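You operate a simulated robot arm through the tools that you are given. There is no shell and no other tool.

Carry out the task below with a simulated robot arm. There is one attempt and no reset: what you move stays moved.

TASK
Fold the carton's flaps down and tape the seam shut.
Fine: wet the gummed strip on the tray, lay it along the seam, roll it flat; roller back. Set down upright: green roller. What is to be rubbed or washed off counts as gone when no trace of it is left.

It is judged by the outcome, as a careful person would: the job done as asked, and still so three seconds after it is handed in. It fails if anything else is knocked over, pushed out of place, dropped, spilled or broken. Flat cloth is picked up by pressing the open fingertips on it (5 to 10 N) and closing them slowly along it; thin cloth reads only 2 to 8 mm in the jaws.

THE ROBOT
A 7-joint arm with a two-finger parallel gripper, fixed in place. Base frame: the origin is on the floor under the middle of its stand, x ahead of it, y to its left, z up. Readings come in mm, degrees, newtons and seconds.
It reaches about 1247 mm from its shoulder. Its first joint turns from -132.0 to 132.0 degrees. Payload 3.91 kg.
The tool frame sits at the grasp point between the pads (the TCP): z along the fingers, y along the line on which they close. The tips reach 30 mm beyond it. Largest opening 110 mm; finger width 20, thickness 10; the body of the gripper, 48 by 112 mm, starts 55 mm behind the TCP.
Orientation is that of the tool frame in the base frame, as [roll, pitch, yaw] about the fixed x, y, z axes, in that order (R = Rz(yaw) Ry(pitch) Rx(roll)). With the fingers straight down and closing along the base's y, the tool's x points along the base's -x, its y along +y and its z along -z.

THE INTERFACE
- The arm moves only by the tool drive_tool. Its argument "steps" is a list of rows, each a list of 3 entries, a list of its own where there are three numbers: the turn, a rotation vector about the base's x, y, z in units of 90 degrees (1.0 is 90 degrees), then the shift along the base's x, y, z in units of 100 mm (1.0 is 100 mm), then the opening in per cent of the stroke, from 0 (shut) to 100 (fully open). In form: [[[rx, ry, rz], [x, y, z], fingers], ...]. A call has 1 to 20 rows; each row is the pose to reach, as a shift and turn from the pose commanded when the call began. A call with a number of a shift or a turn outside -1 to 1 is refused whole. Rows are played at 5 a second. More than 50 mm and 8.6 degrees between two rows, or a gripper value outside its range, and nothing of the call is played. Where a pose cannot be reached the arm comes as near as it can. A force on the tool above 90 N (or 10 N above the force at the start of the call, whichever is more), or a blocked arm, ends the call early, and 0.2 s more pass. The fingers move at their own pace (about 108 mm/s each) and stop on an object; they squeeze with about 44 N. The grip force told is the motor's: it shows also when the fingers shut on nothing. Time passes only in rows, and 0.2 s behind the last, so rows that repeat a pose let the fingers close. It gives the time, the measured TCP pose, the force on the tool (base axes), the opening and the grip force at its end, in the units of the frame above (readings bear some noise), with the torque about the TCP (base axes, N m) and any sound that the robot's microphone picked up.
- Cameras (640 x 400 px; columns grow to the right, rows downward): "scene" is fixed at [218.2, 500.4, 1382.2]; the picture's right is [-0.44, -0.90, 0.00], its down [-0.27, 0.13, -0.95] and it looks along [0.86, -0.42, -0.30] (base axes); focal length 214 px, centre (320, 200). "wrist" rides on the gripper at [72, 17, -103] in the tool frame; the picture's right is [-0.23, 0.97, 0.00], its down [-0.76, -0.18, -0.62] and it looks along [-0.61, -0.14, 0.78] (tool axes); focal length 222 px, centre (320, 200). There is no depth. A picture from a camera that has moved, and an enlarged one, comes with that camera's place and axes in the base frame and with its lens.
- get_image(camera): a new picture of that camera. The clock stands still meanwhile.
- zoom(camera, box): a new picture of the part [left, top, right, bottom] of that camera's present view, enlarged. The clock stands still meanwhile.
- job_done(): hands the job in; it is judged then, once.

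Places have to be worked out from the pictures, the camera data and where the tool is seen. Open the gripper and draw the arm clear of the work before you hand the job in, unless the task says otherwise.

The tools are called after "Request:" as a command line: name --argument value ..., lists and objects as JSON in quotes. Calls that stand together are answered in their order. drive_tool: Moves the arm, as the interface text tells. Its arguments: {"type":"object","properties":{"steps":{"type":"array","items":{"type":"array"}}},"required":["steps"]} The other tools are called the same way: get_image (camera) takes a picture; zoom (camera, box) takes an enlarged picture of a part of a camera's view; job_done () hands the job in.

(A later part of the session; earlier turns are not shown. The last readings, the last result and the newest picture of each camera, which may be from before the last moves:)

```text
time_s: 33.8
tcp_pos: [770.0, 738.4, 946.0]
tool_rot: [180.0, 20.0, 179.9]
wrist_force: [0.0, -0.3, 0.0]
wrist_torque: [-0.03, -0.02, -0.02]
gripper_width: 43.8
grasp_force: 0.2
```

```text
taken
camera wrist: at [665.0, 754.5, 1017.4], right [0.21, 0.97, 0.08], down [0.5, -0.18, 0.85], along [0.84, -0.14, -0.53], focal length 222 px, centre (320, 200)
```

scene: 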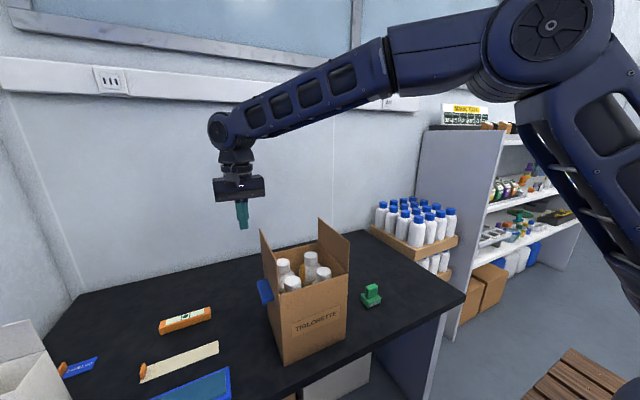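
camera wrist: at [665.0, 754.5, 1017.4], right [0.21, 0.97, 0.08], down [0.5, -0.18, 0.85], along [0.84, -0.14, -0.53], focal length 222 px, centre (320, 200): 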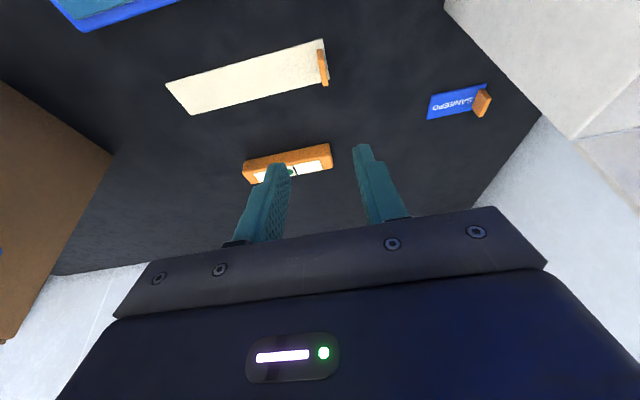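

Request:
zoom --camera "wrist" --box '[290, 30, 350, 100]'

Request:
zoom --camera "scene" --box '[100, 310, 240, 400]'

```text
5.71 times, centred on (320, 65) of wrist
camera zoom: at [665.0, 754.5, 1017.4], right [0.21, 0.97, 0.08], down [0.5, -0.18, 0.85], along [0.84, -0.14, -0.53], focal length 1269 px, centre (320, 971)
```

zoom: 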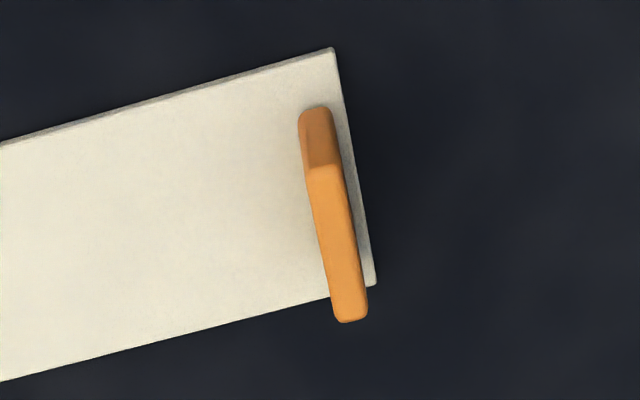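

```text
4.44 times, centred on (170, 355) of scene
camera zoom: at [218.2, 500.4, 1382.2], right [-0.44, -0.9, 0.0], down [-0.27, 0.13, -0.95], along [0.86, -0.42, -0.3], focal length 953 px, centre (987, -489)
```

zoom: 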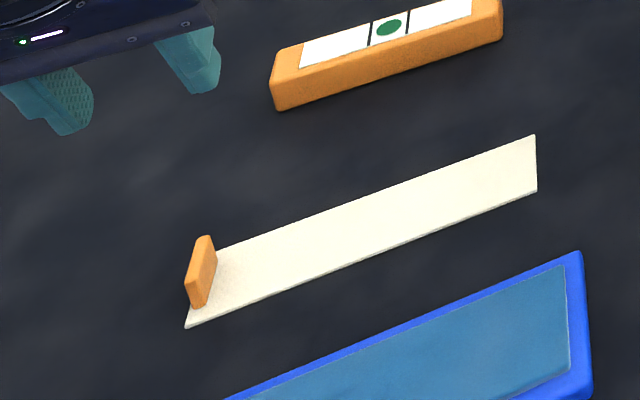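

Tab centre ≈ (790, 748). I move over it and descend to z ≈ 850 first, then check.

Request:
drive_tool --steps '[[[0, 0, 0], [0.1, 0.096, -0.2], 40], [[0, 0, 0], [0.1, 0.096, -0.6], 40], [[0, 0, 0], [0.1, 0.096, -0.9], 40], [[0, 0, 0], [0.1, 0.096, -1.0], 40], [[0, 0, 0], [0.1, 0.096, -1.0], 40]]'

Request:
get_image --camera "wrist"

Request:
zoom --camera "scene" --box '[100, 310, 240, 400]'

```text
time_s: 35.0
tcp_pos: [779.1, 749.3, 846.5]
tool_rot: [-180.0, 20.0, 180.0]
wrist_force: [-0.1, 0.1, -0.3]
wrist_torque: [0.0, 0.01, 0.02]
gripper_width: 43.9
grasp_force: 0.0
```

```text
taken
camera wrist: at [674.8, 764.2, 917.8], right [0.21, 0.97, 0.08], down [0.5, -0.18, 0.85], along [0.84, -0.14, -0.53], focal length 222 px, centre (320, 200)
```

wrist: 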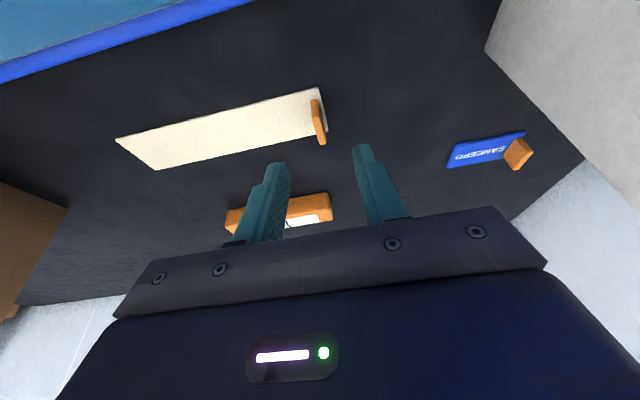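

```text
4.44 times, centred on (170, 355) of scene
camera zoom: at [218.2, 500.4, 1382.2], right [-0.44, -0.9, 0.0], down [-0.27, 0.13, -0.95], along [0.86, -0.42, -0.3], focal length 953 px, centre (987, -489)
```

zoom: 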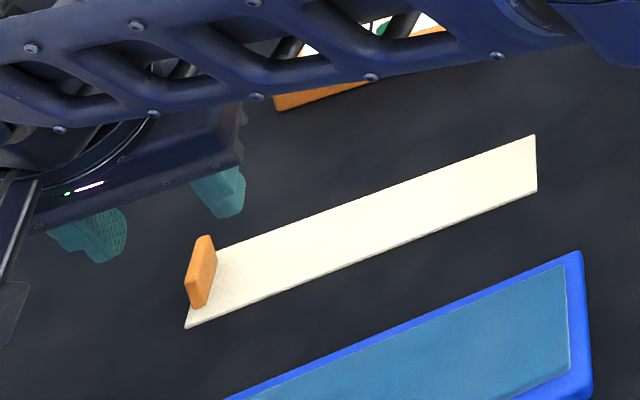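

Alignment looks right. I descend to z ≈ 806 around the tab, with the fingers still open.

Request:
drive_tool --steps '[[[0, 0, 0], [0.01, -0.01, -0.2], 40], [[0, 0, 0], [0.01, -0.01, -0.35], 40], [[0, 0, 0], [0.01, -0.01, -0.4], 40], [[0, 0, 0], [0.01, -0.01, -0.4], 40]]'

Request:
get_image --camera "wrist"

Request:
zoom --camera "wrist" --box '[250, 100, 410, 240]'

```text
time_s: 36.0
tcp_pos: [780.2, 748.0, 806.5]
tool_rot: [-180.0, 19.9, -179.9]
wrist_force: [0.6, -0.5, -0.2]
wrist_torque: [-0.01, 0.02, -0.01]
gripper_width: 44.0
grasp_force: 0.0
```

```text
taken
camera wrist: at [675.9, 763.6, 877.5], right [0.21, 0.97, 0.08], down [0.5, -0.18, 0.85], along [0.84, -0.14, -0.53], focal length 222 px, centre (320, 200)
```

wrist: 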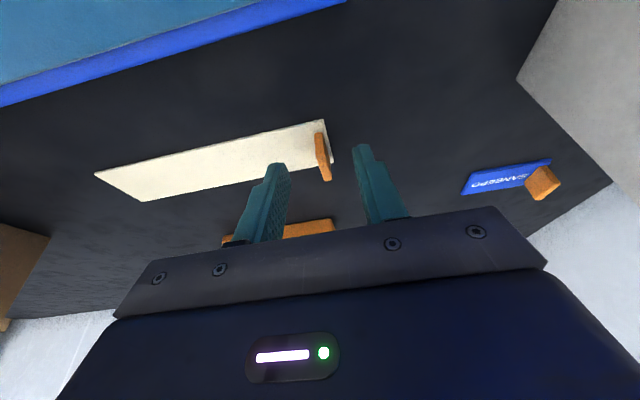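

```text
2.86 times, centred on (330, 170) of wrist
camera zoom: at [675.9, 763.6, 877.5], right [0.21, 0.97, 0.08], down [0.5, -0.18, 0.85], along [0.84, -0.14, -0.53], focal length 635 px, centre (291, 286)
```

zoom: 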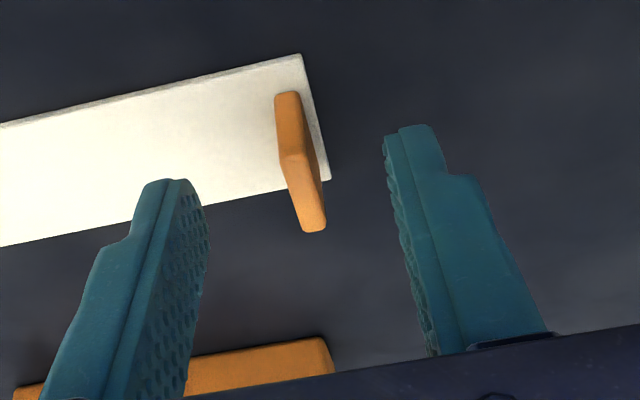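

The tab stands between the open fingers; its top is about z 784, strip surface ≈ 765. I go 6 mm lower and close slowly on it.

Request:
drive_tool --steps '[[[0, 0, 0], [0, 0.01, -0.03], 40], [[0, 0, 0], [0, 0.01, -0.06], 40], [[0, 0, 0], [0, 0.01, -0.06], 30], [[0, 0, 0], [0, 0.01, -0.06], 20], [[0, 0, 0], [0, 0.01, -0.06], 10], [[0, 0, 0], [0, 0.01, -0.06], 0], [[0, 0, 0], [0, 0.01, -0.06], 0], [[0, 0, 0], [0, 0.01, -0.06], 0]]'

Request:
zoom --camera "wrist" --box '[80, 80, 410, 240]'

```text
time_s: 37.8
tcp_pos: [780.2, 748.1, 800.6]
tool_rot: [179.9, 20.0, 179.9]
wrist_force: [-0.2, 0.2, 0.2]
wrist_torque: [-0.02, -0.03, -0.01]
gripper_width: 5.5
grasp_force: 44.0
```

```text
1.94 times, centred on (245, 160) of wrist
camera zoom: at [675.8, 764.3, 871.8], right [0.21, 0.97, 0.08], down [0.5, -0.18, 0.85], along [0.84, -0.14, -0.53], focal length 431 px, centre (466, 278)
```

zoom: 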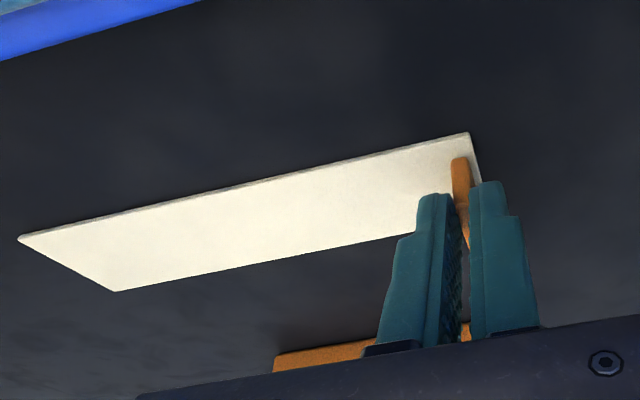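

The tab is gripped (5.5 mm, 44 N). I lift slowly by 60 mm and see how the strip behaves.

Request:
drive_tool --steps '[[[0, 0, 0], [0, 0, 0.1], 0], [[0, 0, 0], [0, 0, 0.25], 0], [[0, 0, 0], [0, 0, 0.45], 0], [[0, 0, 0], [0, 0, 0.6], 0], [[0, 0, 0], [0, 0, 0.6], 0]]'

Request:
get_image --camera "wrist"

Request:
zoom --camera "scene" --box '[80, 290, 260, 400]'

```text
time_s: 39.0
tcp_pos: [780.9, 749.3, 859.1]
tool_rot: [-180.0, 20.0, -180.0]
wrist_force: [-0.5, -0.4, -1.2]
wrist_torque: [0.03, 0.0, -0.02]
gripper_width: 5.7
grasp_force: 43.8
```

```text
taken
camera wrist: at [675.2, 764.3, 931.5], right [0.21, 0.97, 0.08], down [0.5, -0.18, 0.85], along [0.84, -0.14, -0.53], focal length 222 px, centre (320, 200)
```

wrist: 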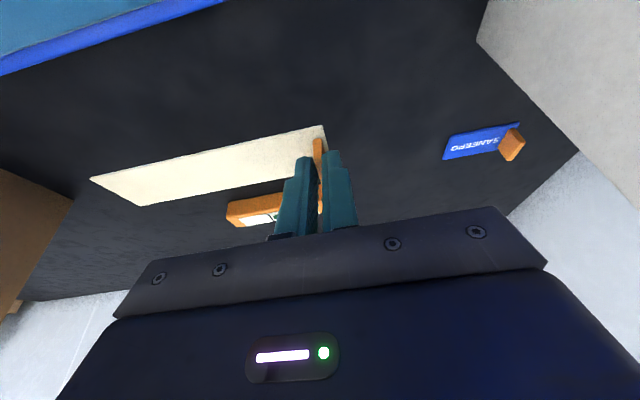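

```text
3.56 times, centred on (170, 345) of scene
camera zoom: at [218.2, 500.4, 1382.2], right [-0.44, -0.9, 0.0], down [-0.27, 0.13, -0.95], along [0.86, -0.42, -0.3], focal length 763 px, centre (853, -316)
```

zoom: 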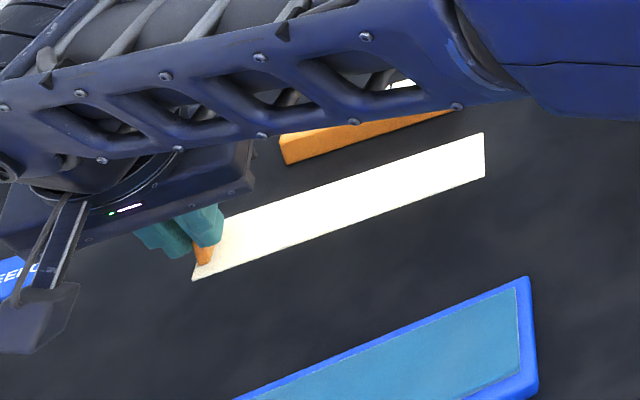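

Request:
zoom --camera "wrist" --box '[70, 100, 350, 240]'

Request:
zoom --camera "scene" --box '[120, 320, 230, 390]'

```text
2.29 times, centred on (210, 170) of wrist
camera zoom: at [675.2, 764.3, 931.5], right [0.21, 0.97, 0.08], down [0.5, -0.18, 0.85], along [0.84, -0.14, -0.53], focal length 508 px, centre (571, 269)
```

zoom: 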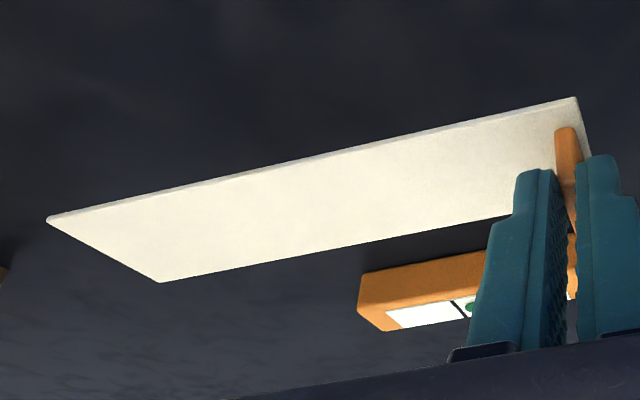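

```text
5.71 times, centred on (175, 355) of scene
camera zoom: at [218.2, 500.4, 1382.2], right [-0.44, -0.9, 0.0], down [-0.27, 0.13, -0.95], along [0.86, -0.42, -0.3], focal length 1226 px, centre (1149, -686)
```

zoom: 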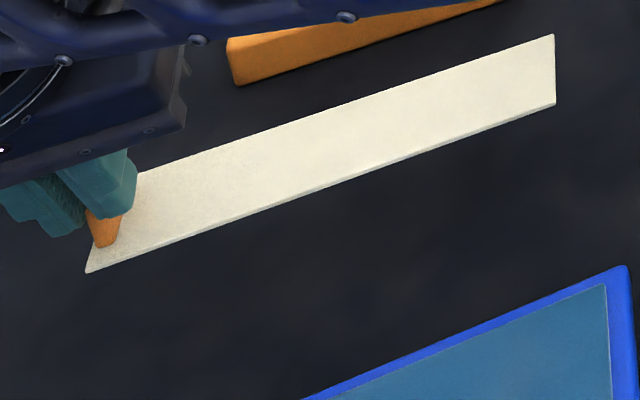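

The strip is stiff and held level in the grip (underside ≈ 37 mm below the TCP). Now I carry it above the wet pad (pad centre ≈ (672, 662)).

Request:
drive_tool --steps '[[[0, 0, 0], [-0.3, 0, 0], 0], [[0, 0, 0], [-0.6, 0, 0], 0], [[0, 0, 0], [-0.9, 0, 0], 0], [[0, 0, 0], [-1.0, 0, 0], 0]]'

Request:
drive_tool --steps '[[[0, 0, 0], [-0.16, 0, 0], 0], [[0, 0, 0], [-0.16, 0, -0.15], 0], [[0, 0, 0], [-0.16, 0, -0.15], 0]]'

Request:
get_image --camera "wrist"

Request:
zoom --camera "scene" --box '[80, 290, 260, 400]'

```text
time_s: 40.0
tcp_pos: [680.1, 748.3, 859.5]
tool_rot: [-180.0, 20.0, -179.9]
wrist_force: [0.2, 0.1, 0.5]
wrist_torque: [0.03, 0.0, -0.02]
gripper_width: 5.6
grasp_force: 43.9
```

```text
time_s: 40.8
tcp_pos: [664.4, 748.2, 846.2]
tool_rot: [180.0, 20.0, 179.9]
wrist_force: [0.1, 0.3, -1.1]
wrist_torque: [0.01, 0.03, 0.01]
gripper_width: 5.7
grasp_force: 43.8
```

```text
taken
camera wrist: at [559.9, 764.6, 916.3], right [0.21, 0.97, 0.08], down [0.5, -0.18, 0.85], along [0.84, -0.14, -0.53], focal length 222 px, centre (320, 200)
```

wrist: 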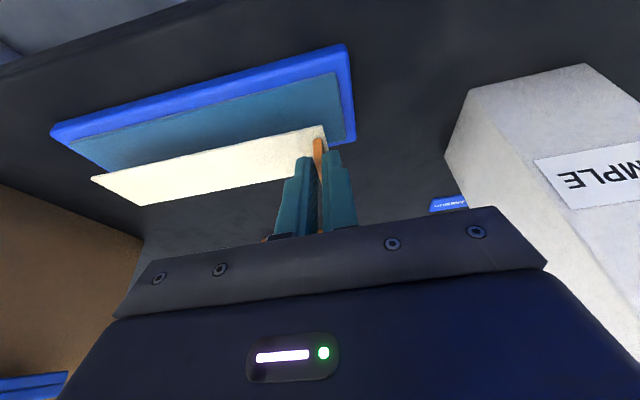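

```text
3.56 times, centred on (170, 345) of scene
camera zoom: at [218.2, 500.4, 1382.2], right [-0.44, -0.9, 0.0], down [-0.27, 0.13, -0.95], along [0.86, -0.42, -0.3], focal length 763 px, centre (853, -316)
```

zoom: 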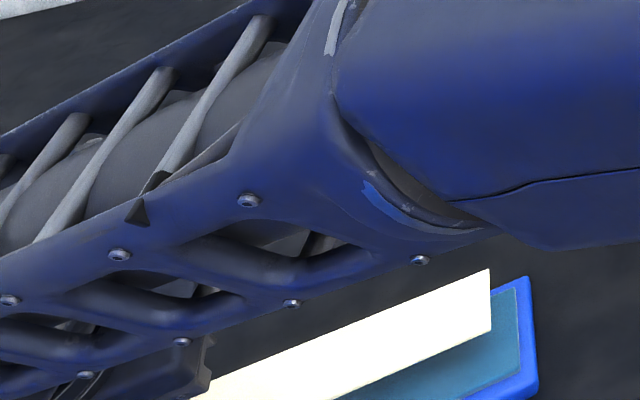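

The strip hangs centred over the pad in both x and y. I lower gently until I feel contact.

Request:
drive_tool --steps '[[[0, 0, 0], [0, 0, -0.15], 0], [[0, 0, 0], [0, 0, -0.28], 0], [[0, 0, 0], [0, 0, -0.31], 0]]'

Request:
drive_tool --steps '[[[0, 0, 0], [0, 0, -0.02], 0], [[0, 0, 0], [0, 0, -0.04], 0]]'

Request:
get_image --camera "wrist"

```text
time_s: 41.6
tcp_pos: [665.4, 748.5, 818.3]
tool_rot: [179.8, 20.1, -180.0]
wrist_force: [-0.9, -1.5, 38.5]
wrist_torque: [-0.06, -0.48, -0.05]
gripper_width: 5.8
grasp_force: 43.9
```

```text
time_s: 42.2
tcp_pos: [663.5, 748.1, 813.3]
tool_rot: [179.8, 20.1, 180.0]
wrist_force: [3.9, 9.3, 39.5]
wrist_torque: [0.12, -0.54, 0.1]
gripper_width: 5.9
grasp_force: 44.0
```

```text
taken
camera wrist: at [559.4, 764.5, 883.6], right [0.21, 0.97, 0.08], down [0.5, -0.18, 0.85], along [0.84, -0.14, -0.53], focal length 222 px, centre (320, 200)
```

wrist: 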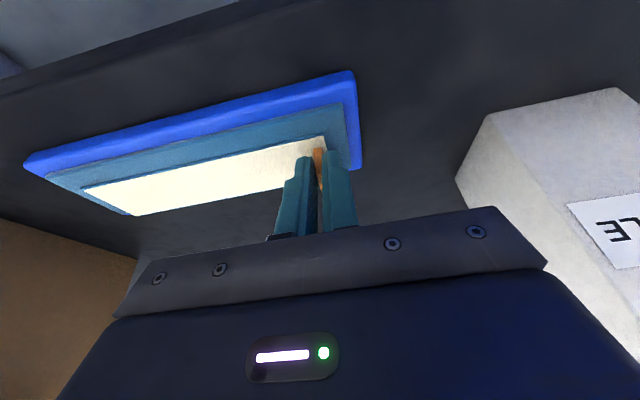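

Contact came earlier than estimated (pad top ≈ z 781) and the force is ~39 N; I ease off right away to a light contact.

Request:
drive_tool --steps '[[[0, 0, 0], [0, 0, 0.03], 0], [[0, 0, 0], [0, 0, 0.03], 0]]'

Request:
zoom --camera "wrist" --box '[10, 60, 380, 240]'

```text
time_s: 42.8
tcp_pos: [663.8, 747.7, 812.2]
tool_rot: [-179.8, 19.9, -180.0]
wrist_force: [0.0, 2.8, 20.2]
wrist_torque: [0.06, -0.31, 0.08]
gripper_width: 5.5
grasp_force: 44.4
```

```text
1.73 times, centred on (195, 150) of wrist
camera zoom: at [559.1, 763.6, 883.9], right [0.21, 0.97, 0.08], down [0.5, -0.18, 0.85], along [0.84, -0.14, -0.53], focal length 384 px, centre (536, 286)
```

zoom: 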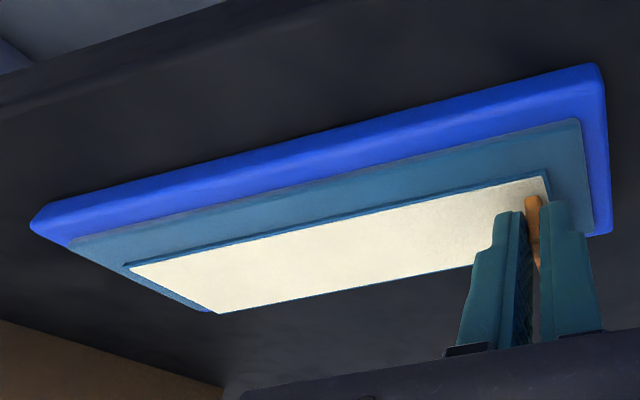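

Request:
drive_tool --steps '[[[0, 0, 0], [0, 0, 0.015], 0], [[0, 0, 0], [0, 0, 0.015], 0]]'

Request:
zoom --camera "scene" --box '[80, 290, 260, 400]'

```text
time_s: 43.4
tcp_pos: [664.7, 747.3, 813.0]
tool_rot: [-179.9, 19.9, 180.0]
wrist_force: [0.4, -0.4, -0.8]
wrist_torque: [0.03, 0.01, 0.01]
gripper_width: 5.4
grasp_force: 43.7
```

```text
3.56 times, centred on (170, 345) of scene
camera zoom: at [218.2, 500.4, 1382.2], right [-0.44, -0.9, 0.0], down [-0.27, 0.13, -0.95], along [0.86, -0.42, -0.3], focal length 763 px, centre (853, -316)
```

zoom: 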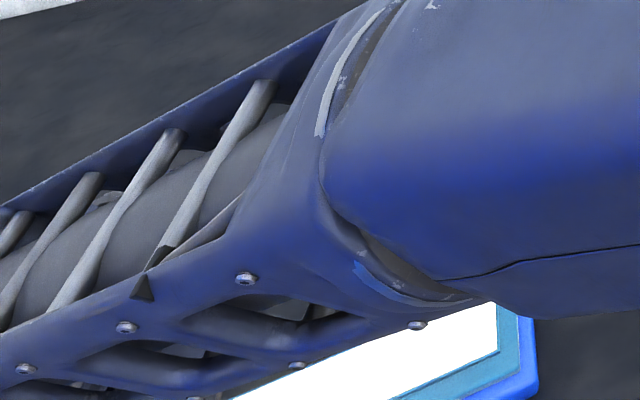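

Contact is just at zero load at TCP z ≈ 813. I press lightly and slide a few mm back and forth along the pad so the underside is wetted all over.

Request:
drive_tool --steps '[[[0, 0, 0], [0, 0, -0.01], 0], [[0, 0, 0], [0, -0.03, -0.012], 0], [[0, 0, 0], [0, -0.06, -0.012], 0], [[0, 0, 0], [0, -0.03, -0.012], 0], [[0, 0, 0], [0, 0.0, -0.012], 0], [[0, 0, 0], [0, 0.03, -0.012], 0], [[0, 0, 0], [0, 0.06, -0.012], 0], [[0, 0, 0], [0, 0.03, -0.012], 0], [[0, 0, 0], [0, 0, -0.012], 0], [[0, 0, 0], [0, 0, -0.012], 0]]'

Request:
zoom --camera "wrist" --box '[10, 60, 380, 240]'

```text
time_s: 45.6
tcp_pos: [665.5, 747.2, 812.2]
tool_rot: [179.9, 20.0, -179.9]
wrist_force: [-0.3, 0.4, -0.4]
wrist_torque: [0.02, 0.0, 0.0]
gripper_width: 5.8
grasp_force: 43.8
```

```text
1.73 times, centred on (195, 150) of wrist
camera zoom: at [560.0, 764.2, 884.6], right [0.21, 0.97, 0.08], down [0.5, -0.18, 0.85], along [0.84, -0.14, -0.53], focal length 384 px, centre (536, 286)
```

zoom: 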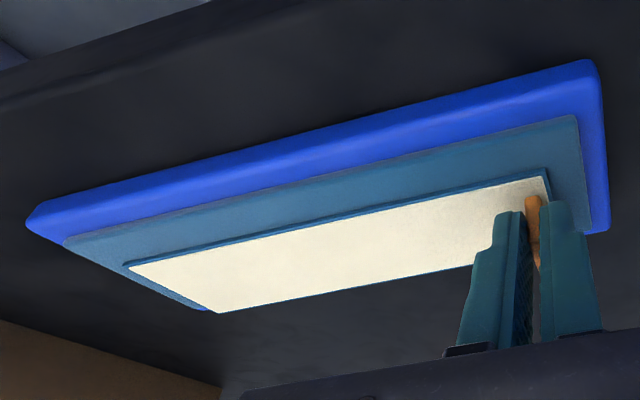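

The strip's rim now shows a teal wet edge. I press once more lightly to be sure of full contact, then lift and inspect.

Request:
drive_tool --steps '[[[0, 0, 0], [0, 0, -0.01], 0], [[0, 0, 0], [0, 0, -0.01], 0]]'

Request:
drive_tool --steps '[[[0, 0, 0], [0, 0, 0.15], 0], [[0, 0, 0], [0, 0, 0.4], 0], [[0, 0, 0], [0, 0, 0.7], 0], [[0, 0, 0], [0, 0, 1.0], 0], [[0, 0, 0], [0, 0, 1.0], 0]]'

Request:
get_image --camera "wrist"

Request:
get_image --camera "scene"

```text
time_s: 46.2
tcp_pos: [664.5, 749.8, 812.6]
tool_rot: [-180.0, 20.0, -179.9]
wrist_force: [-0.2, 0.5, 1.9]
wrist_torque: [0.01, 0.01, 0.0]
gripper_width: 5.5
grasp_force: 44.5
```

```text
time_s: 47.4
tcp_pos: [663.7, 749.1, 912.7]
tool_rot: [-180.0, 20.0, -180.0]
wrist_force: [0.3, 0.1, 0.2]
wrist_torque: [0.03, 0.0, -0.02]
gripper_width: 5.8
grasp_force: 43.9
```

```text
taken
camera wrist: at [559.4, 764.6, 983.9], right [0.21, 0.97, 0.08], down [0.5, -0.18, 0.85], along [0.84, -0.14, -0.53], focal length 222 px, centre (320, 200)
```

wrist: 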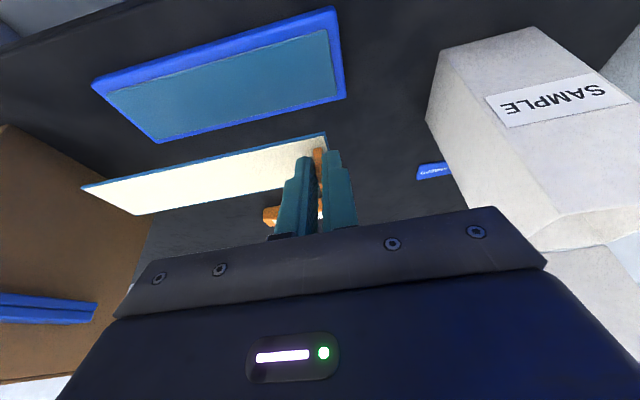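

```text
taken
```

scene: 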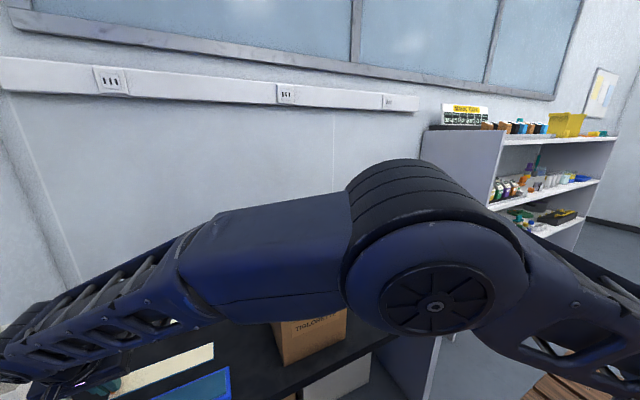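

The underside is wet along its whole length. I lift higher, then carry the strip toward the carton, turning it +90° about z so that it lies along the seam with the tab on the robot's side.

Request:
drive_tool --steps '[[[0, 0, 0], [0, 0, 0.4], 0], [[0, 0, 0], [0, -0.1, 0.8], 0], [[0, 0, 0], [0, -0.3, 1.0], 0]]'

Request:
drive_tool --steps '[[[0, 0, 0], [0, -0.1, 0.4], 0], [[0, 0, 0], [0, -0.3, 0.7], 0], [[0, 0, 0.09], [0, -0.6, 0.9], 0], [[0, 0, 0.18], [0, -1.0, 0.9], 0]]'

Request:
drive_tool --steps '[[[0, 0, 0.09], [0, -0.3, 0], 0], [[0, 0, 0.18], [0, -0.6, 0], 0], [[0, 0, 0.27], [0, -0.9, 0], 0], [[0, 0, 0.36], [0, -1.0, 0], 0]]'

Request:
drive_tool --steps '[[[0, 0, 0.09], [0, -0.2, 0], 0], [[0, 0, 0.18], [0, -0.4, 0], 0], [[0, 0, 0.27], [0, -0.6, 0], 0], [[0, 0, 0.36], [0, -0.8, 0], 0], [[0, 0, 0.46], [0, -1.0, 0], 0], [[0, 0, 0.46], [0, -1.0, 0], 0]]'

Request:
get_image --camera "wrist"

Request:
get_image --camera "scene"

```text
time_s: 48.2
tcp_pos: [664.6, 719.4, 1011.1]
tool_rot: [180.0, 20.0, -180.0]
wrist_force: [0.8, -0.2, -0.9]
wrist_torque: [0.02, 0.01, -0.08]
gripper_width: 5.4
grasp_force: 44.1
```

```text
time_s: 49.2
tcp_pos: [663.1, 619.1, 1100.8]
tool_rot: [180.0, 19.9, -163.6]
wrist_force: [-0.2, 0.8, -1.4]
wrist_torque: [-0.03, -0.04, -0.03]
gripper_width: 5.3
grasp_force: 43.5
```

```text
time_s: 50.2
tcp_pos: [663.8, 519.7, 1102.6]
tool_rot: [-180.0, 20.1, -131.2]
wrist_force: [0.0, 0.2, -0.8]
wrist_torque: [-0.03, 0.01, -0.02]
gripper_width: 5.6
grasp_force: 43.3
```

```text
refused: row 5 steps farther than a row can; nothing moved
```

```text
taken
camera wrist: at [581.4, 451.5, 1174.3], right [-0.59, 0.8, 0.08], down [0.46, 0.26, 0.85], along [0.66, 0.54, -0.53], focal length 222 px, centre (320, 200)
```

wrist: 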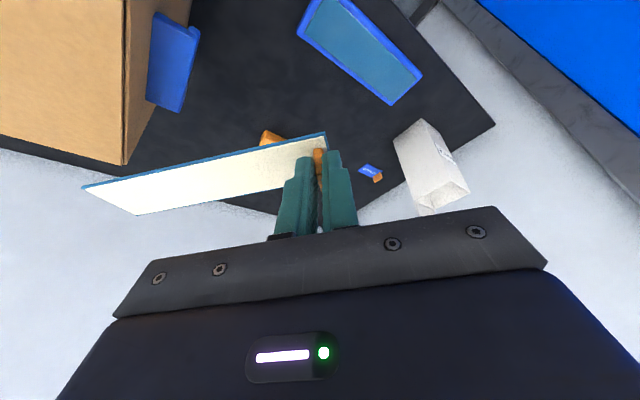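

```text
taken
```

scene: 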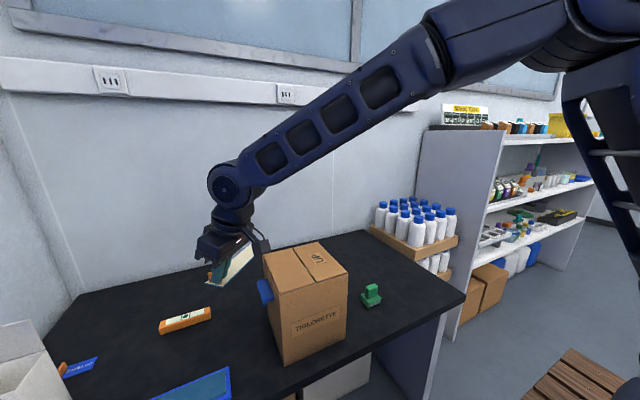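

Rotation works; I continue turning to complete 90° while moving over the carton.

Request:
drive_tool --steps '[[[0, 0, 0.09], [0, -0.2, 0], 0], [[0, 0, 0.18], [0, -0.4, 0], 0], [[0, 0, 0.27], [0, -0.6, 0], 0], [[0, 0, 0.36], [0, -0.8, 0], 0], [[0, 0, 0.44], [0, -0.9, 0], 0], [[0, 0, 0.46], [0, -1.0, 0], 0]]'

Request:
drive_tool --steps '[[[0, 0, 0], [0, -0.4, 0], 0], [[0, 0, 0], [0, -0.8, 0], 0], [[0, 0, 0], [0, -1.0, 0], 0], [[0, 0, 0], [0, -1.0, 0], 0]]'

Request:
get_image --camera "wrist"

Request:
get_image --camera "scene"

```text
time_s: 51.6
tcp_pos: [664.4, 417.2, 1102.2]
tool_rot: [180.0, 20.0, -89.9]
wrist_force: [-0.8, 1.1, -0.7]
wrist_torque: [0.01, 0.02, -0.01]
gripper_width: 5.5
grasp_force: 43.9
```

```text
time_s: 52.6
tcp_pos: [664.2, 317.0, 1103.1]
tool_rot: [-180.0, 20.0, -90.0]
wrist_force: [-0.2, -0.9, -0.1]
wrist_torque: [0.0, 0.02, 0.0]
gripper_width: 5.4
grasp_force: 43.6
```

```text
taken
camera wrist: at [646.2, 213.5, 1174.2], right [-0.97, 0.21, 0.08], down [0.18, 0.5, 0.85], along [0.14, 0.84, -0.53], focal length 222 px, centre (320, 200)
```

wrist: 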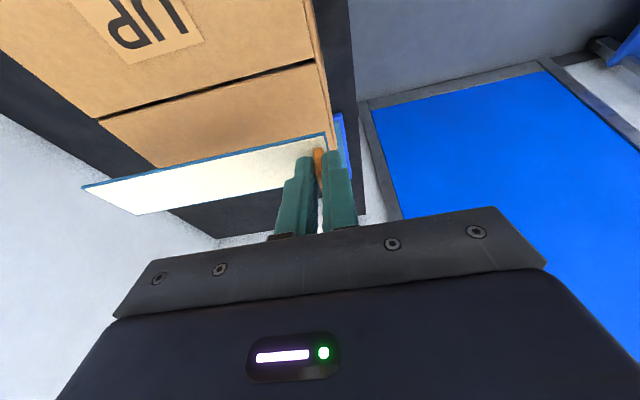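

```text
taken
```

scene: 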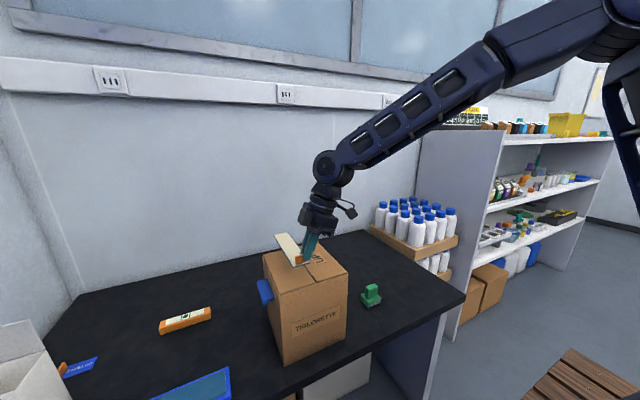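

The strip is now along x with its tab toward me. I move to y ≈ 290 and lower to about 25 mm above the flaps to check the alignment against the seam.

Request:
drive_tool --steps '[[[0, 0, 0], [0.03, -0.27, 0], 0], [[0, 0, 0], [0.03, -0.27, -0.25], 0], [[0, 0, 0], [0.03, -0.27, -0.45], 0], [[0, 0, 0], [0.03, -0.27, -0.45], 0]]'

Request:
get_image --camera "wrist"

Request:
zoom --camera "scene" --box '[250, 220, 370, 310]'

```text
time_s: 53.6
tcp_pos: [667.3, 292.6, 1058.0]
tool_rot: [180.0, 20.0, -90.0]
wrist_force: [0.5, 0.3, -0.1]
wrist_torque: [-0.01, 0.02, 0.05]
gripper_width: 5.6
grasp_force: 43.7
```

```text
taken
camera wrist: at [649.2, 187.0, 1129.2], right [-0.97, 0.21, 0.08], down [0.18, 0.5, 0.85], along [0.14, 0.84, -0.53], focal length 222 px, centre (320, 200)
```

wrist: 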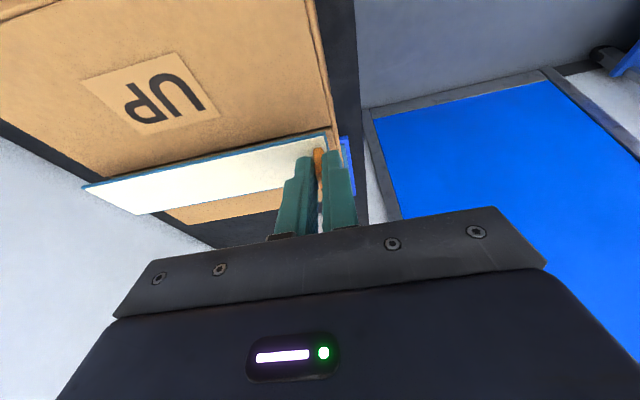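

```text
4.44 times, centred on (310, 265) of scene
camera zoom: at [218.2, 500.4, 1382.2], right [-0.44, -0.9, 0.0], down [-0.27, 0.13, -0.95], along [0.86, -0.42, -0.3], focal length 953 px, centre (364, -89)
```

zoom: 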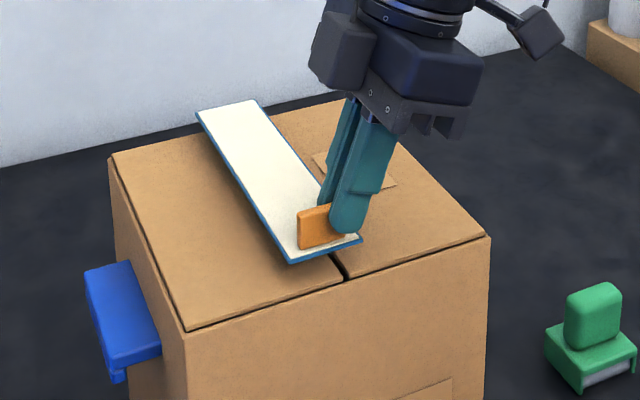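

Comparing scene and wrist views shows the strip actually hangs ≈ 40 mm below the TCP, its centreline ≈ 10 mm to the +y side of the seam and ≈ 2° off in yaw. I correct that and lower a little to re-check.

Request:
drive_tool --steps '[[[0, 0, -0.011], [0, -0.05, 0], 0], [[0, 0, -0.022], [0, -0.1, 0], 0], [[0, 0, -0.022], [0, -0.1, -0.06], 0], [[0, 0, -0.022], [0, -0.1, -0.06], 0]]'

Request:
zoom --camera "scene" --box '[255, 230, 355, 300]'

Request:
get_image --camera "wrist"

```text
time_s: 54.6
tcp_pos: [669.1, 280.7, 1052.3]
tool_rot: [180.0, 20.1, -92.0]
wrist_force: [-0.5, 0.4, -0.8]
wrist_torque: [-0.05, 0.04, 0.03]
gripper_width: 5.6
grasp_force: 44.1
```

```text
5.71 times, centred on (305, 265) of scene
camera zoom: at [218.2, 500.4, 1382.2], right [-0.44, -0.9, 0.0], down [-0.27, 0.13, -0.95], along [0.86, -0.42, -0.3], focal length 1226 px, centre (406, -171)
```

zoom: 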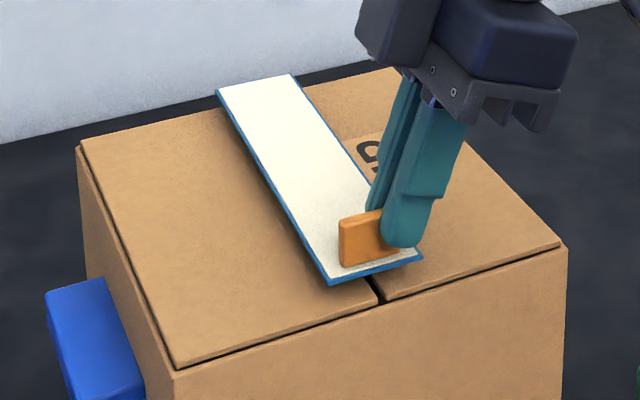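

```text
taken
camera wrist: at [645.8, 177.4, 1123.1], right [-0.97, 0.25, 0.08], down [0.2, 0.5, 0.85], along [0.17, 0.83, -0.53], focal length 222 px, centre (320, 200)
```

wrist: 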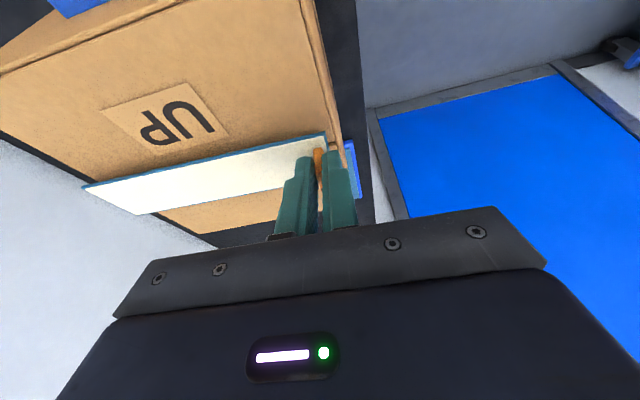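

The strip is now in line with the seam to within 1–2 mm; its far end is about 5–6 mm higher than the near one, so I add ≈ 2° pitch and lower to just above the flaps.

Request:
drive_tool --steps '[[[0, 0.011, 0], [0, 0, 0], 0], [[0, 0.021, 0], [0, 0, -0.02], 0], [[0, 0.021, 0], [0, 0, -0.05], 0], [[0, 0.021, 0], [0, 0, -0.06], 0]]'

Request:
zoom --camera "scene" --box '[255, 230, 355, 300]'

Request:
zoom --camera "wrist" --box '[60, 80, 380, 260]'

```text
time_s: 55.6
tcp_pos: [667.7, 282.2, 1045.6]
tool_rot: [178.0, 19.9, -92.6]
wrist_force: [-0.4, 0.5, 0.5]
wrist_torque: [0.02, -0.14, 0.01]
gripper_width: 5.7
grasp_force: 43.9
```

```text
5.71 times, centred on (305, 265) of scene
camera zoom: at [218.2, 500.4, 1382.2], right [-0.44, -0.9, 0.0], down [-0.27, 0.13, -0.95], along [0.86, -0.42, -0.3], focal length 1226 px, centre (406, -171)
```

zoom: 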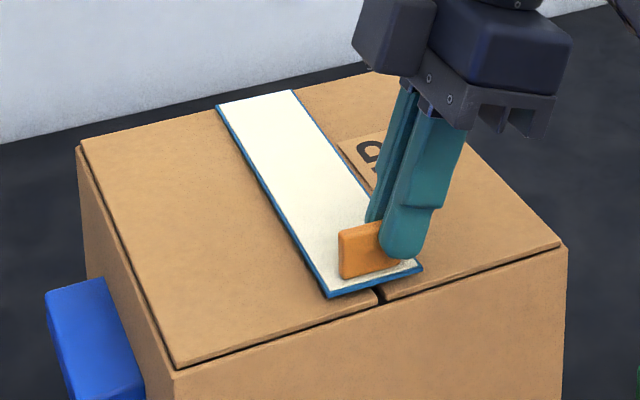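

```text
2.00 times, centred on (220, 170) of wrist
camera zoom: at [648.3, 177.8, 1117.8], right [-0.96, 0.25, 0.11], down [0.22, 0.5, 0.84], along [0.15, 0.83, -0.53], focal length 444 px, centre (520, 260)
```

zoom: 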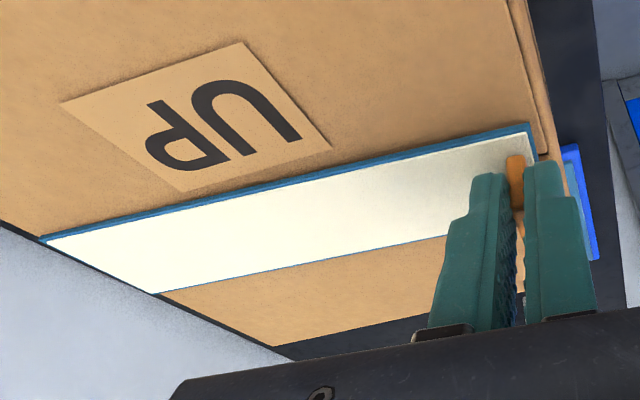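

A small torque suggests the far end already touches lightly while the near end is ~3–4 mm up; I take back ~1° of pitch and lower in small steps.

Request:
drive_tool --steps '[[[0, -0.012, 0], [0, 0, 0], 0], [[0, -0.012, 0], [0, 0, -0.015], 0], [[0, -0.012, 0], [0, 0, -0.015], 0]]'

Request:
drive_tool --steps '[[[0, 0, 0], [0, 0, -0.01], 0], [[0, 0, 0], [0, 0, -0.01], 0]]'

```text
time_s: 56.4
tcp_pos: [667.9, 281.3, 1043.5]
tool_rot: [179.0, 20.0, -92.3]
wrist_force: [0.7, 0.8, -1.0]
wrist_torque: [-0.03, 0.01, 0.01]
gripper_width: 5.4
grasp_force: 43.8
```

```text
time_s: 57.0
tcp_pos: [667.9, 281.0, 1042.2]
tool_rot: [179.1, 20.0, -92.3]
wrist_force: [-0.2, -0.3, -0.6]
wrist_torque: [-0.04, -0.1, 0.01]
gripper_width: 5.6
grasp_force: 43.9
```

Request:
drive_tool --steps '[[[0, -0.005, 0], [0, 0, 0], 0], [[0, -0.005, 0], [0, 0, -0.01], 0], [[0, -0.005, 0], [0, 0, -0.01], 0]]'

Request:
zoom --camera "scene" --box '[255, 230, 355, 300]'

Request:
zoom --camera "scene" --box '[300, 260, 330, 285]'

```text
time_s: 57.8
tcp_pos: [667.6, 281.1, 1041.6]
tool_rot: [179.6, 19.9, -92.1]
wrist_force: [-0.2, 1.0, 0.1]
wrist_torque: [0.01, -0.06, 0.01]
gripper_width: 5.7
grasp_force: 44.3
```

```text
5.71 times, centred on (305, 265) of scene
camera zoom: at [218.2, 500.4, 1382.2], right [-0.44, -0.9, 0.0], down [-0.27, 0.13, -0.95], along [0.86, -0.42, -0.3], focal length 1226 px, centre (406, -171)
```

zoom: 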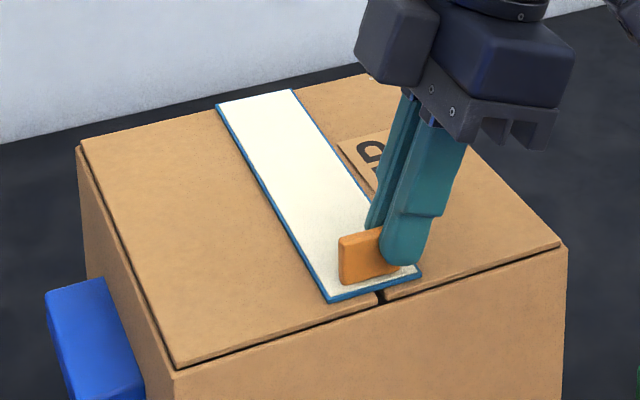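

```text
16.00 times, centred on (315, 272) of scene
camera zoom: at [218.2, 500.4, 1382.2], right [-0.44, -0.9, 0.0], down [-0.27, 0.13, -0.95], along [0.86, -0.42, -0.3], focal length 3432 px, centre (400, -960)
```

zoom: 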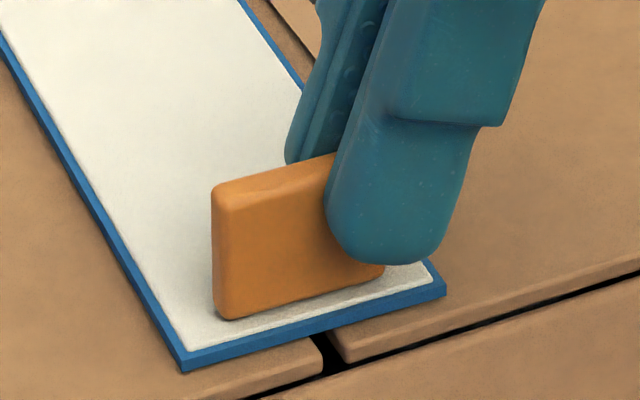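

The strip looks nearly flush and centred over the seam. I lower in 1 mm steps until there is light contact.

Request:
drive_tool --steps '[[[0, 0, 0], [0, 0, -0.01], 0], [[0, 0, 0], [0, 0, -0.01], 0]]'

Request:
drive_tool --steps '[[[0, 0, 0], [0, 0, -0.01], 0], [[0, 0, 0], [0, 0, -0.01], 0]]'

```text
time_s: 58.4
tcp_pos: [667.9, 281.2, 1040.6]
tool_rot: [179.7, 20.0, -92.1]
wrist_force: [-0.5, 0.5, 3.7]
wrist_torque: [0.07, -0.09, 0.01]
gripper_width: 5.6
grasp_force: 44.0
```

```text
time_s: 59.0
tcp_pos: [666.1, 280.8, 1040.2]
tool_rot: [179.7, 19.9, -92.3]
wrist_force: [-4.9, -3.0, 21.9]
wrist_torque: [0.14, -0.03, 0.07]
gripper_width: 5.5
grasp_force: 44.3
```

Contact made. I ease back to a light touch, then open the fingers slowly to leave the strip on the seam.

Request:
drive_tool --steps '[[[0, 0, 0], [0, 0, 0.007], 0], [[0, 0, 0], [0, 0, 0.007], 0], [[0, 0, 0], [0, 0, 0.007], 8], [[0, 0, 0], [0, 0, 0.007], 16], [[0, 0, 0], [0, 0, 0.007], 25], [[0, 0, 0], [0, 0, 0.007], 25]]'

Request:
zoom --camera "scene" --box '[255, 230, 355, 300]'

```text
time_s: 60.4
tcp_pos: [668.7, 281.0, 1040.0]
tool_rot: [179.7, 20.0, -92.1]
wrist_force: [-0.2, 0.0, -0.7]
wrist_torque: [0.01, 0.0, 0.01]
gripper_width: 27.6
grasp_force: 0.2
```

```text
5.71 times, centred on (305, 265) of scene
camera zoom: at [218.2, 500.4, 1382.2], right [-0.44, -0.9, 0.0], down [-0.27, 0.13, -0.95], along [0.86, -0.42, -0.3], focal length 1226 px, centre (406, -171)
```

zoom: 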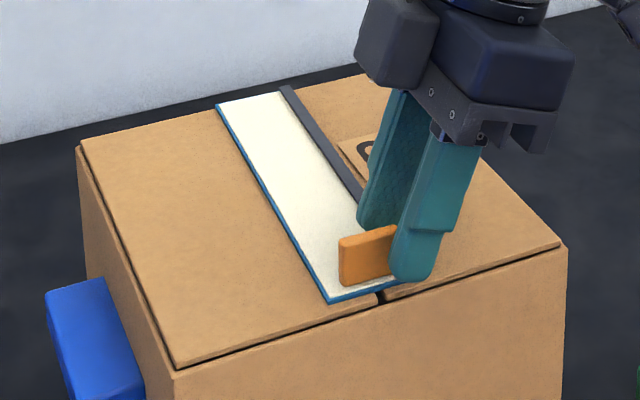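

Request:
zoom --camera "scene" --box '[280, 240, 330, 285]'

Request:
zoom --camera "wrist" --box '[60, 80, 380, 260]'

```text
8.89 times, centred on (305, 262) of scene
camera zoom: at [218.2, 500.4, 1382.2], right [-0.44, -0.9, 0.0], down [-0.27, 0.13, -0.95], along [0.86, -0.42, -0.3], focal length 1906 px, centre (453, -356)
```

zoom: 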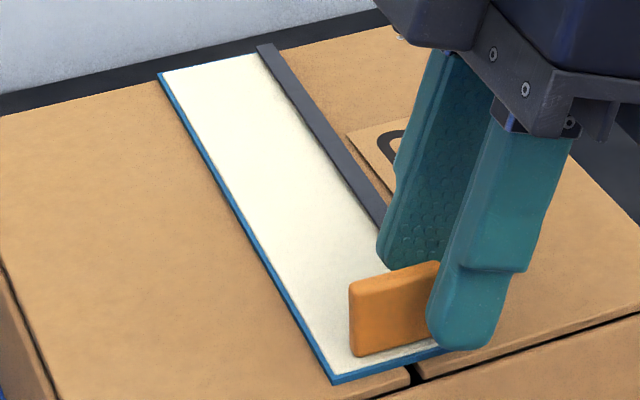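

```text
2.00 times, centred on (220, 170) of wrist
camera zoom: at [646.3, 177.7, 1112.1], right [-0.97, 0.25, 0.08], down [0.2, 0.5, 0.84], along [0.17, 0.83, -0.53], focal length 444 px, centre (520, 260)
```

zoom: 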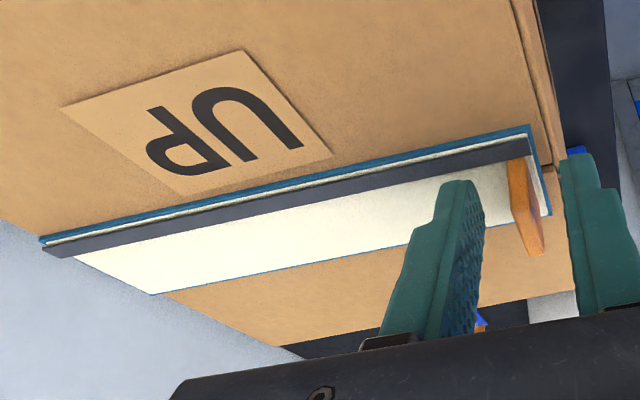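

The strip stayed on the seam; a dark raised line along its −y edge has appeared – evidently the not-yet-rolled edge that must be rolled away. I withdraw the fingers straight up.

Request:
drive_tool --steps '[[[0, 0, 0], [0, 0, 0.1], 25], [[0, 0, 0], [0, 0, 0.3], 25], [[0, 0, 0], [0, 0, 0.6], 25], [[0, 0, 0], [0, 0, 1.0], 25], [[0, 0, 0], [0, 0, 1.0], 25]]'

Request:
zoom --camera "scene" --box '[255, 230, 355, 300]'

Request:
get_image --camera "wrist"

```text
time_s: 61.6
tcp_pos: [668.5, 280.6, 1142.2]
tool_rot: [179.6, 20.0, -92.1]
wrist_force: [0.4, -1.1, -0.2]
wrist_torque: [-0.01, -0.01, -0.02]
gripper_width: 27.6
grasp_force: 0.1
```

```text
5.71 times, centred on (305, 265) of scene
camera zoom: at [218.2, 500.4, 1382.2], right [-0.44, -0.9, 0.0], down [-0.27, 0.13, -0.95], along [0.86, -0.42, -0.3], focal length 1226 px, centre (406, -171)
```

zoom: 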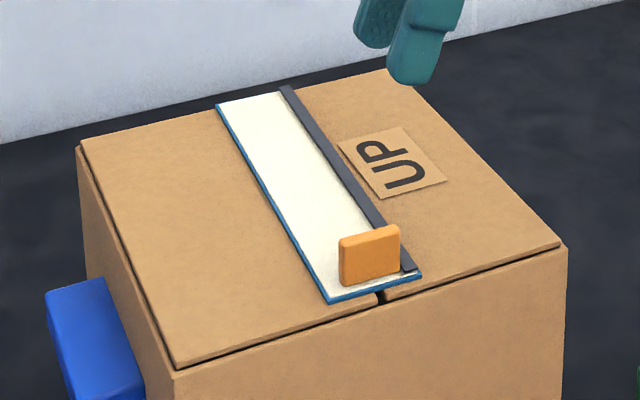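

```text
taken
camera wrist: at [646.6, 177.8, 1213.2], right [-0.97, 0.25, 0.08], down [0.2, 0.5, 0.84], along [0.17, 0.83, -0.53], focal length 222 px, centre (320, 200)
```

wrist: 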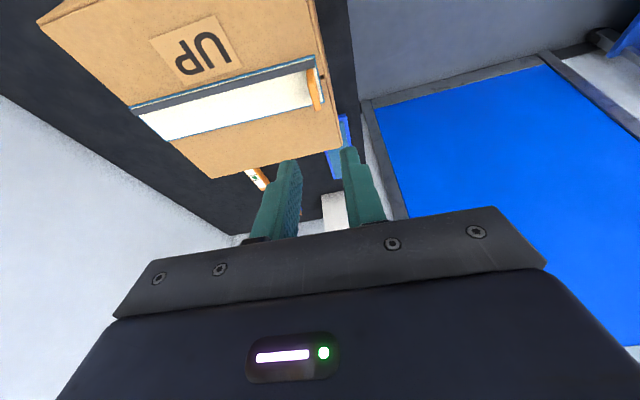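

The strip lies centred on the seam. Now I un-tilt the tool (straight down, closing along x) and go look at the green roller.

Request:
drive_tool --steps '[[[-0.08, 0, 0.01], [0, -0.2, 0.2], 40], [[-0.16, 0, 0.02], [0, -0.5, 0.3], 60], [[-0.222, 0, 0.023], [0, -0.8, 0.3], 60], [[-0.222, 0, 0.023], [0, -1.0, 0.3], 60], [[-0.222, 0, 0.023], [0, -1.0, 0.3], 60]]'

Request:
drive_tool --steps '[[[0, 0, 0], [0.1, -0.4, 0], 60], [[0, 0, 0], [0.2, -0.8, 0], 60], [[0, 0, 0], [0.3, -1.0, -0.2], 60]]'

Request:
drive_tool --steps '[[[0, 0, 0], [0.1, -0.4, -0.1], 60], [[0, 0, 0], [0.1, -0.8, -0.3], 60], [[0, 0, 0], [0.1, -1.0, -0.6], 60], [[0, 0, 0], [0.1, -1.0, -0.9], 60], [[0, 0, 0], [0.1, -1.0, -1.0], 60]]'

Request:
get_image --camera "wrist"

```text
time_s: 62.8
tcp_pos: [667.5, 180.6, 1170.4]
tool_rot: [180.0, 0.0, -89.9]
wrist_force: [0.0, -0.3, 0.2]
wrist_torque: [0.03, -0.01, 0.0]
gripper_width: 66.1
grasp_force: 0.0
```

```text
time_s: 63.6
tcp_pos: [698.4, 80.0, 1151.4]
tool_rot: [180.0, 0.1, -90.0]
wrist_force: [-1.1, 0.1, 1.0]
wrist_torque: [-0.04, -0.01, -0.02]
gripper_width: 65.9
grasp_force: 0.0
```

```text
time_s: 64.8
tcp_pos: [706.8, -18.6, 1051.2]
tool_rot: [-180.0, 0.1, -89.9]
wrist_force: [-0.3, 0.0, 0.7]
wrist_torque: [-0.02, 0.0, -0.01]
gripper_width: 66.0
grasp_force: 0.1
```

```text
taken
camera wrist: at [689.2, -92.8, 1153.0], right [-0.97, 0.23, 0.0], down [0.18, 0.76, 0.62], along [0.14, 0.61, -0.78], focal length 222 px, centre (320, 200)
```

wrist: 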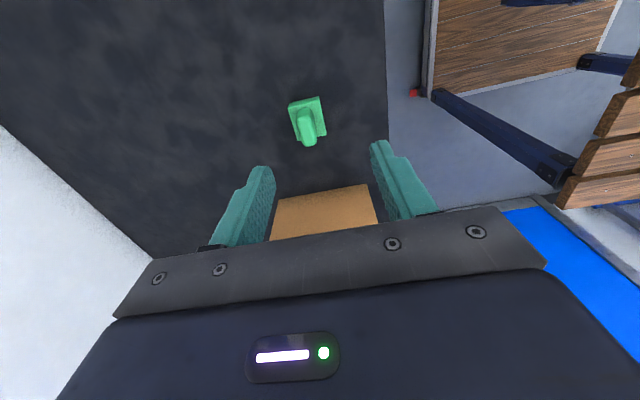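

Request:
zoom --camera "wrist" --box '[265, 80, 355, 160]'

Request:
zoom --camera "scene" --box '[345, 270, 405, 315]'

```text
5.00 times, centred on (310, 120) of wrist
camera zoom: at [689.2, -92.8, 1153.0], right [-0.97, 0.23, 0.0], down [0.18, 0.76, 0.62], along [0.14, 0.61, -0.78], focal length 1111 px, centre (370, 600)
```

zoom: 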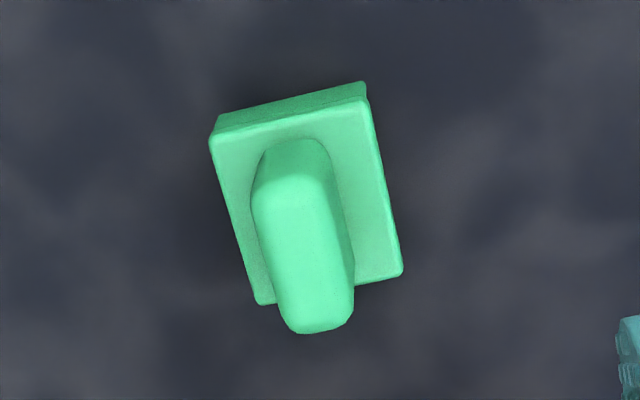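

```text
8.89 times, centred on (375, 292) of scene
camera zoom: at [218.2, 500.4, 1382.2], right [-0.44, -0.9, 0.0], down [-0.27, 0.13, -0.95], along [0.86, -0.42, -0.3], focal length 1906 px, centre (-169, -622)
```

zoom: 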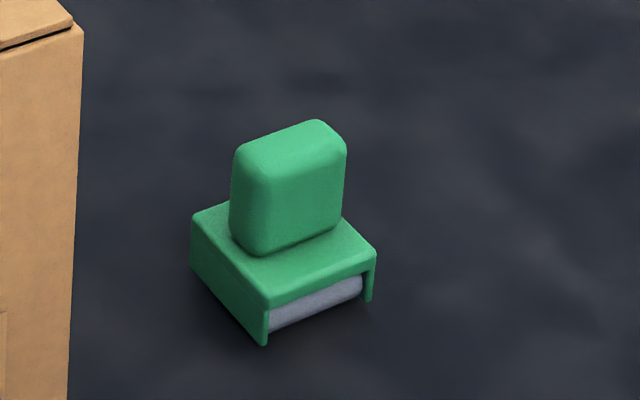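

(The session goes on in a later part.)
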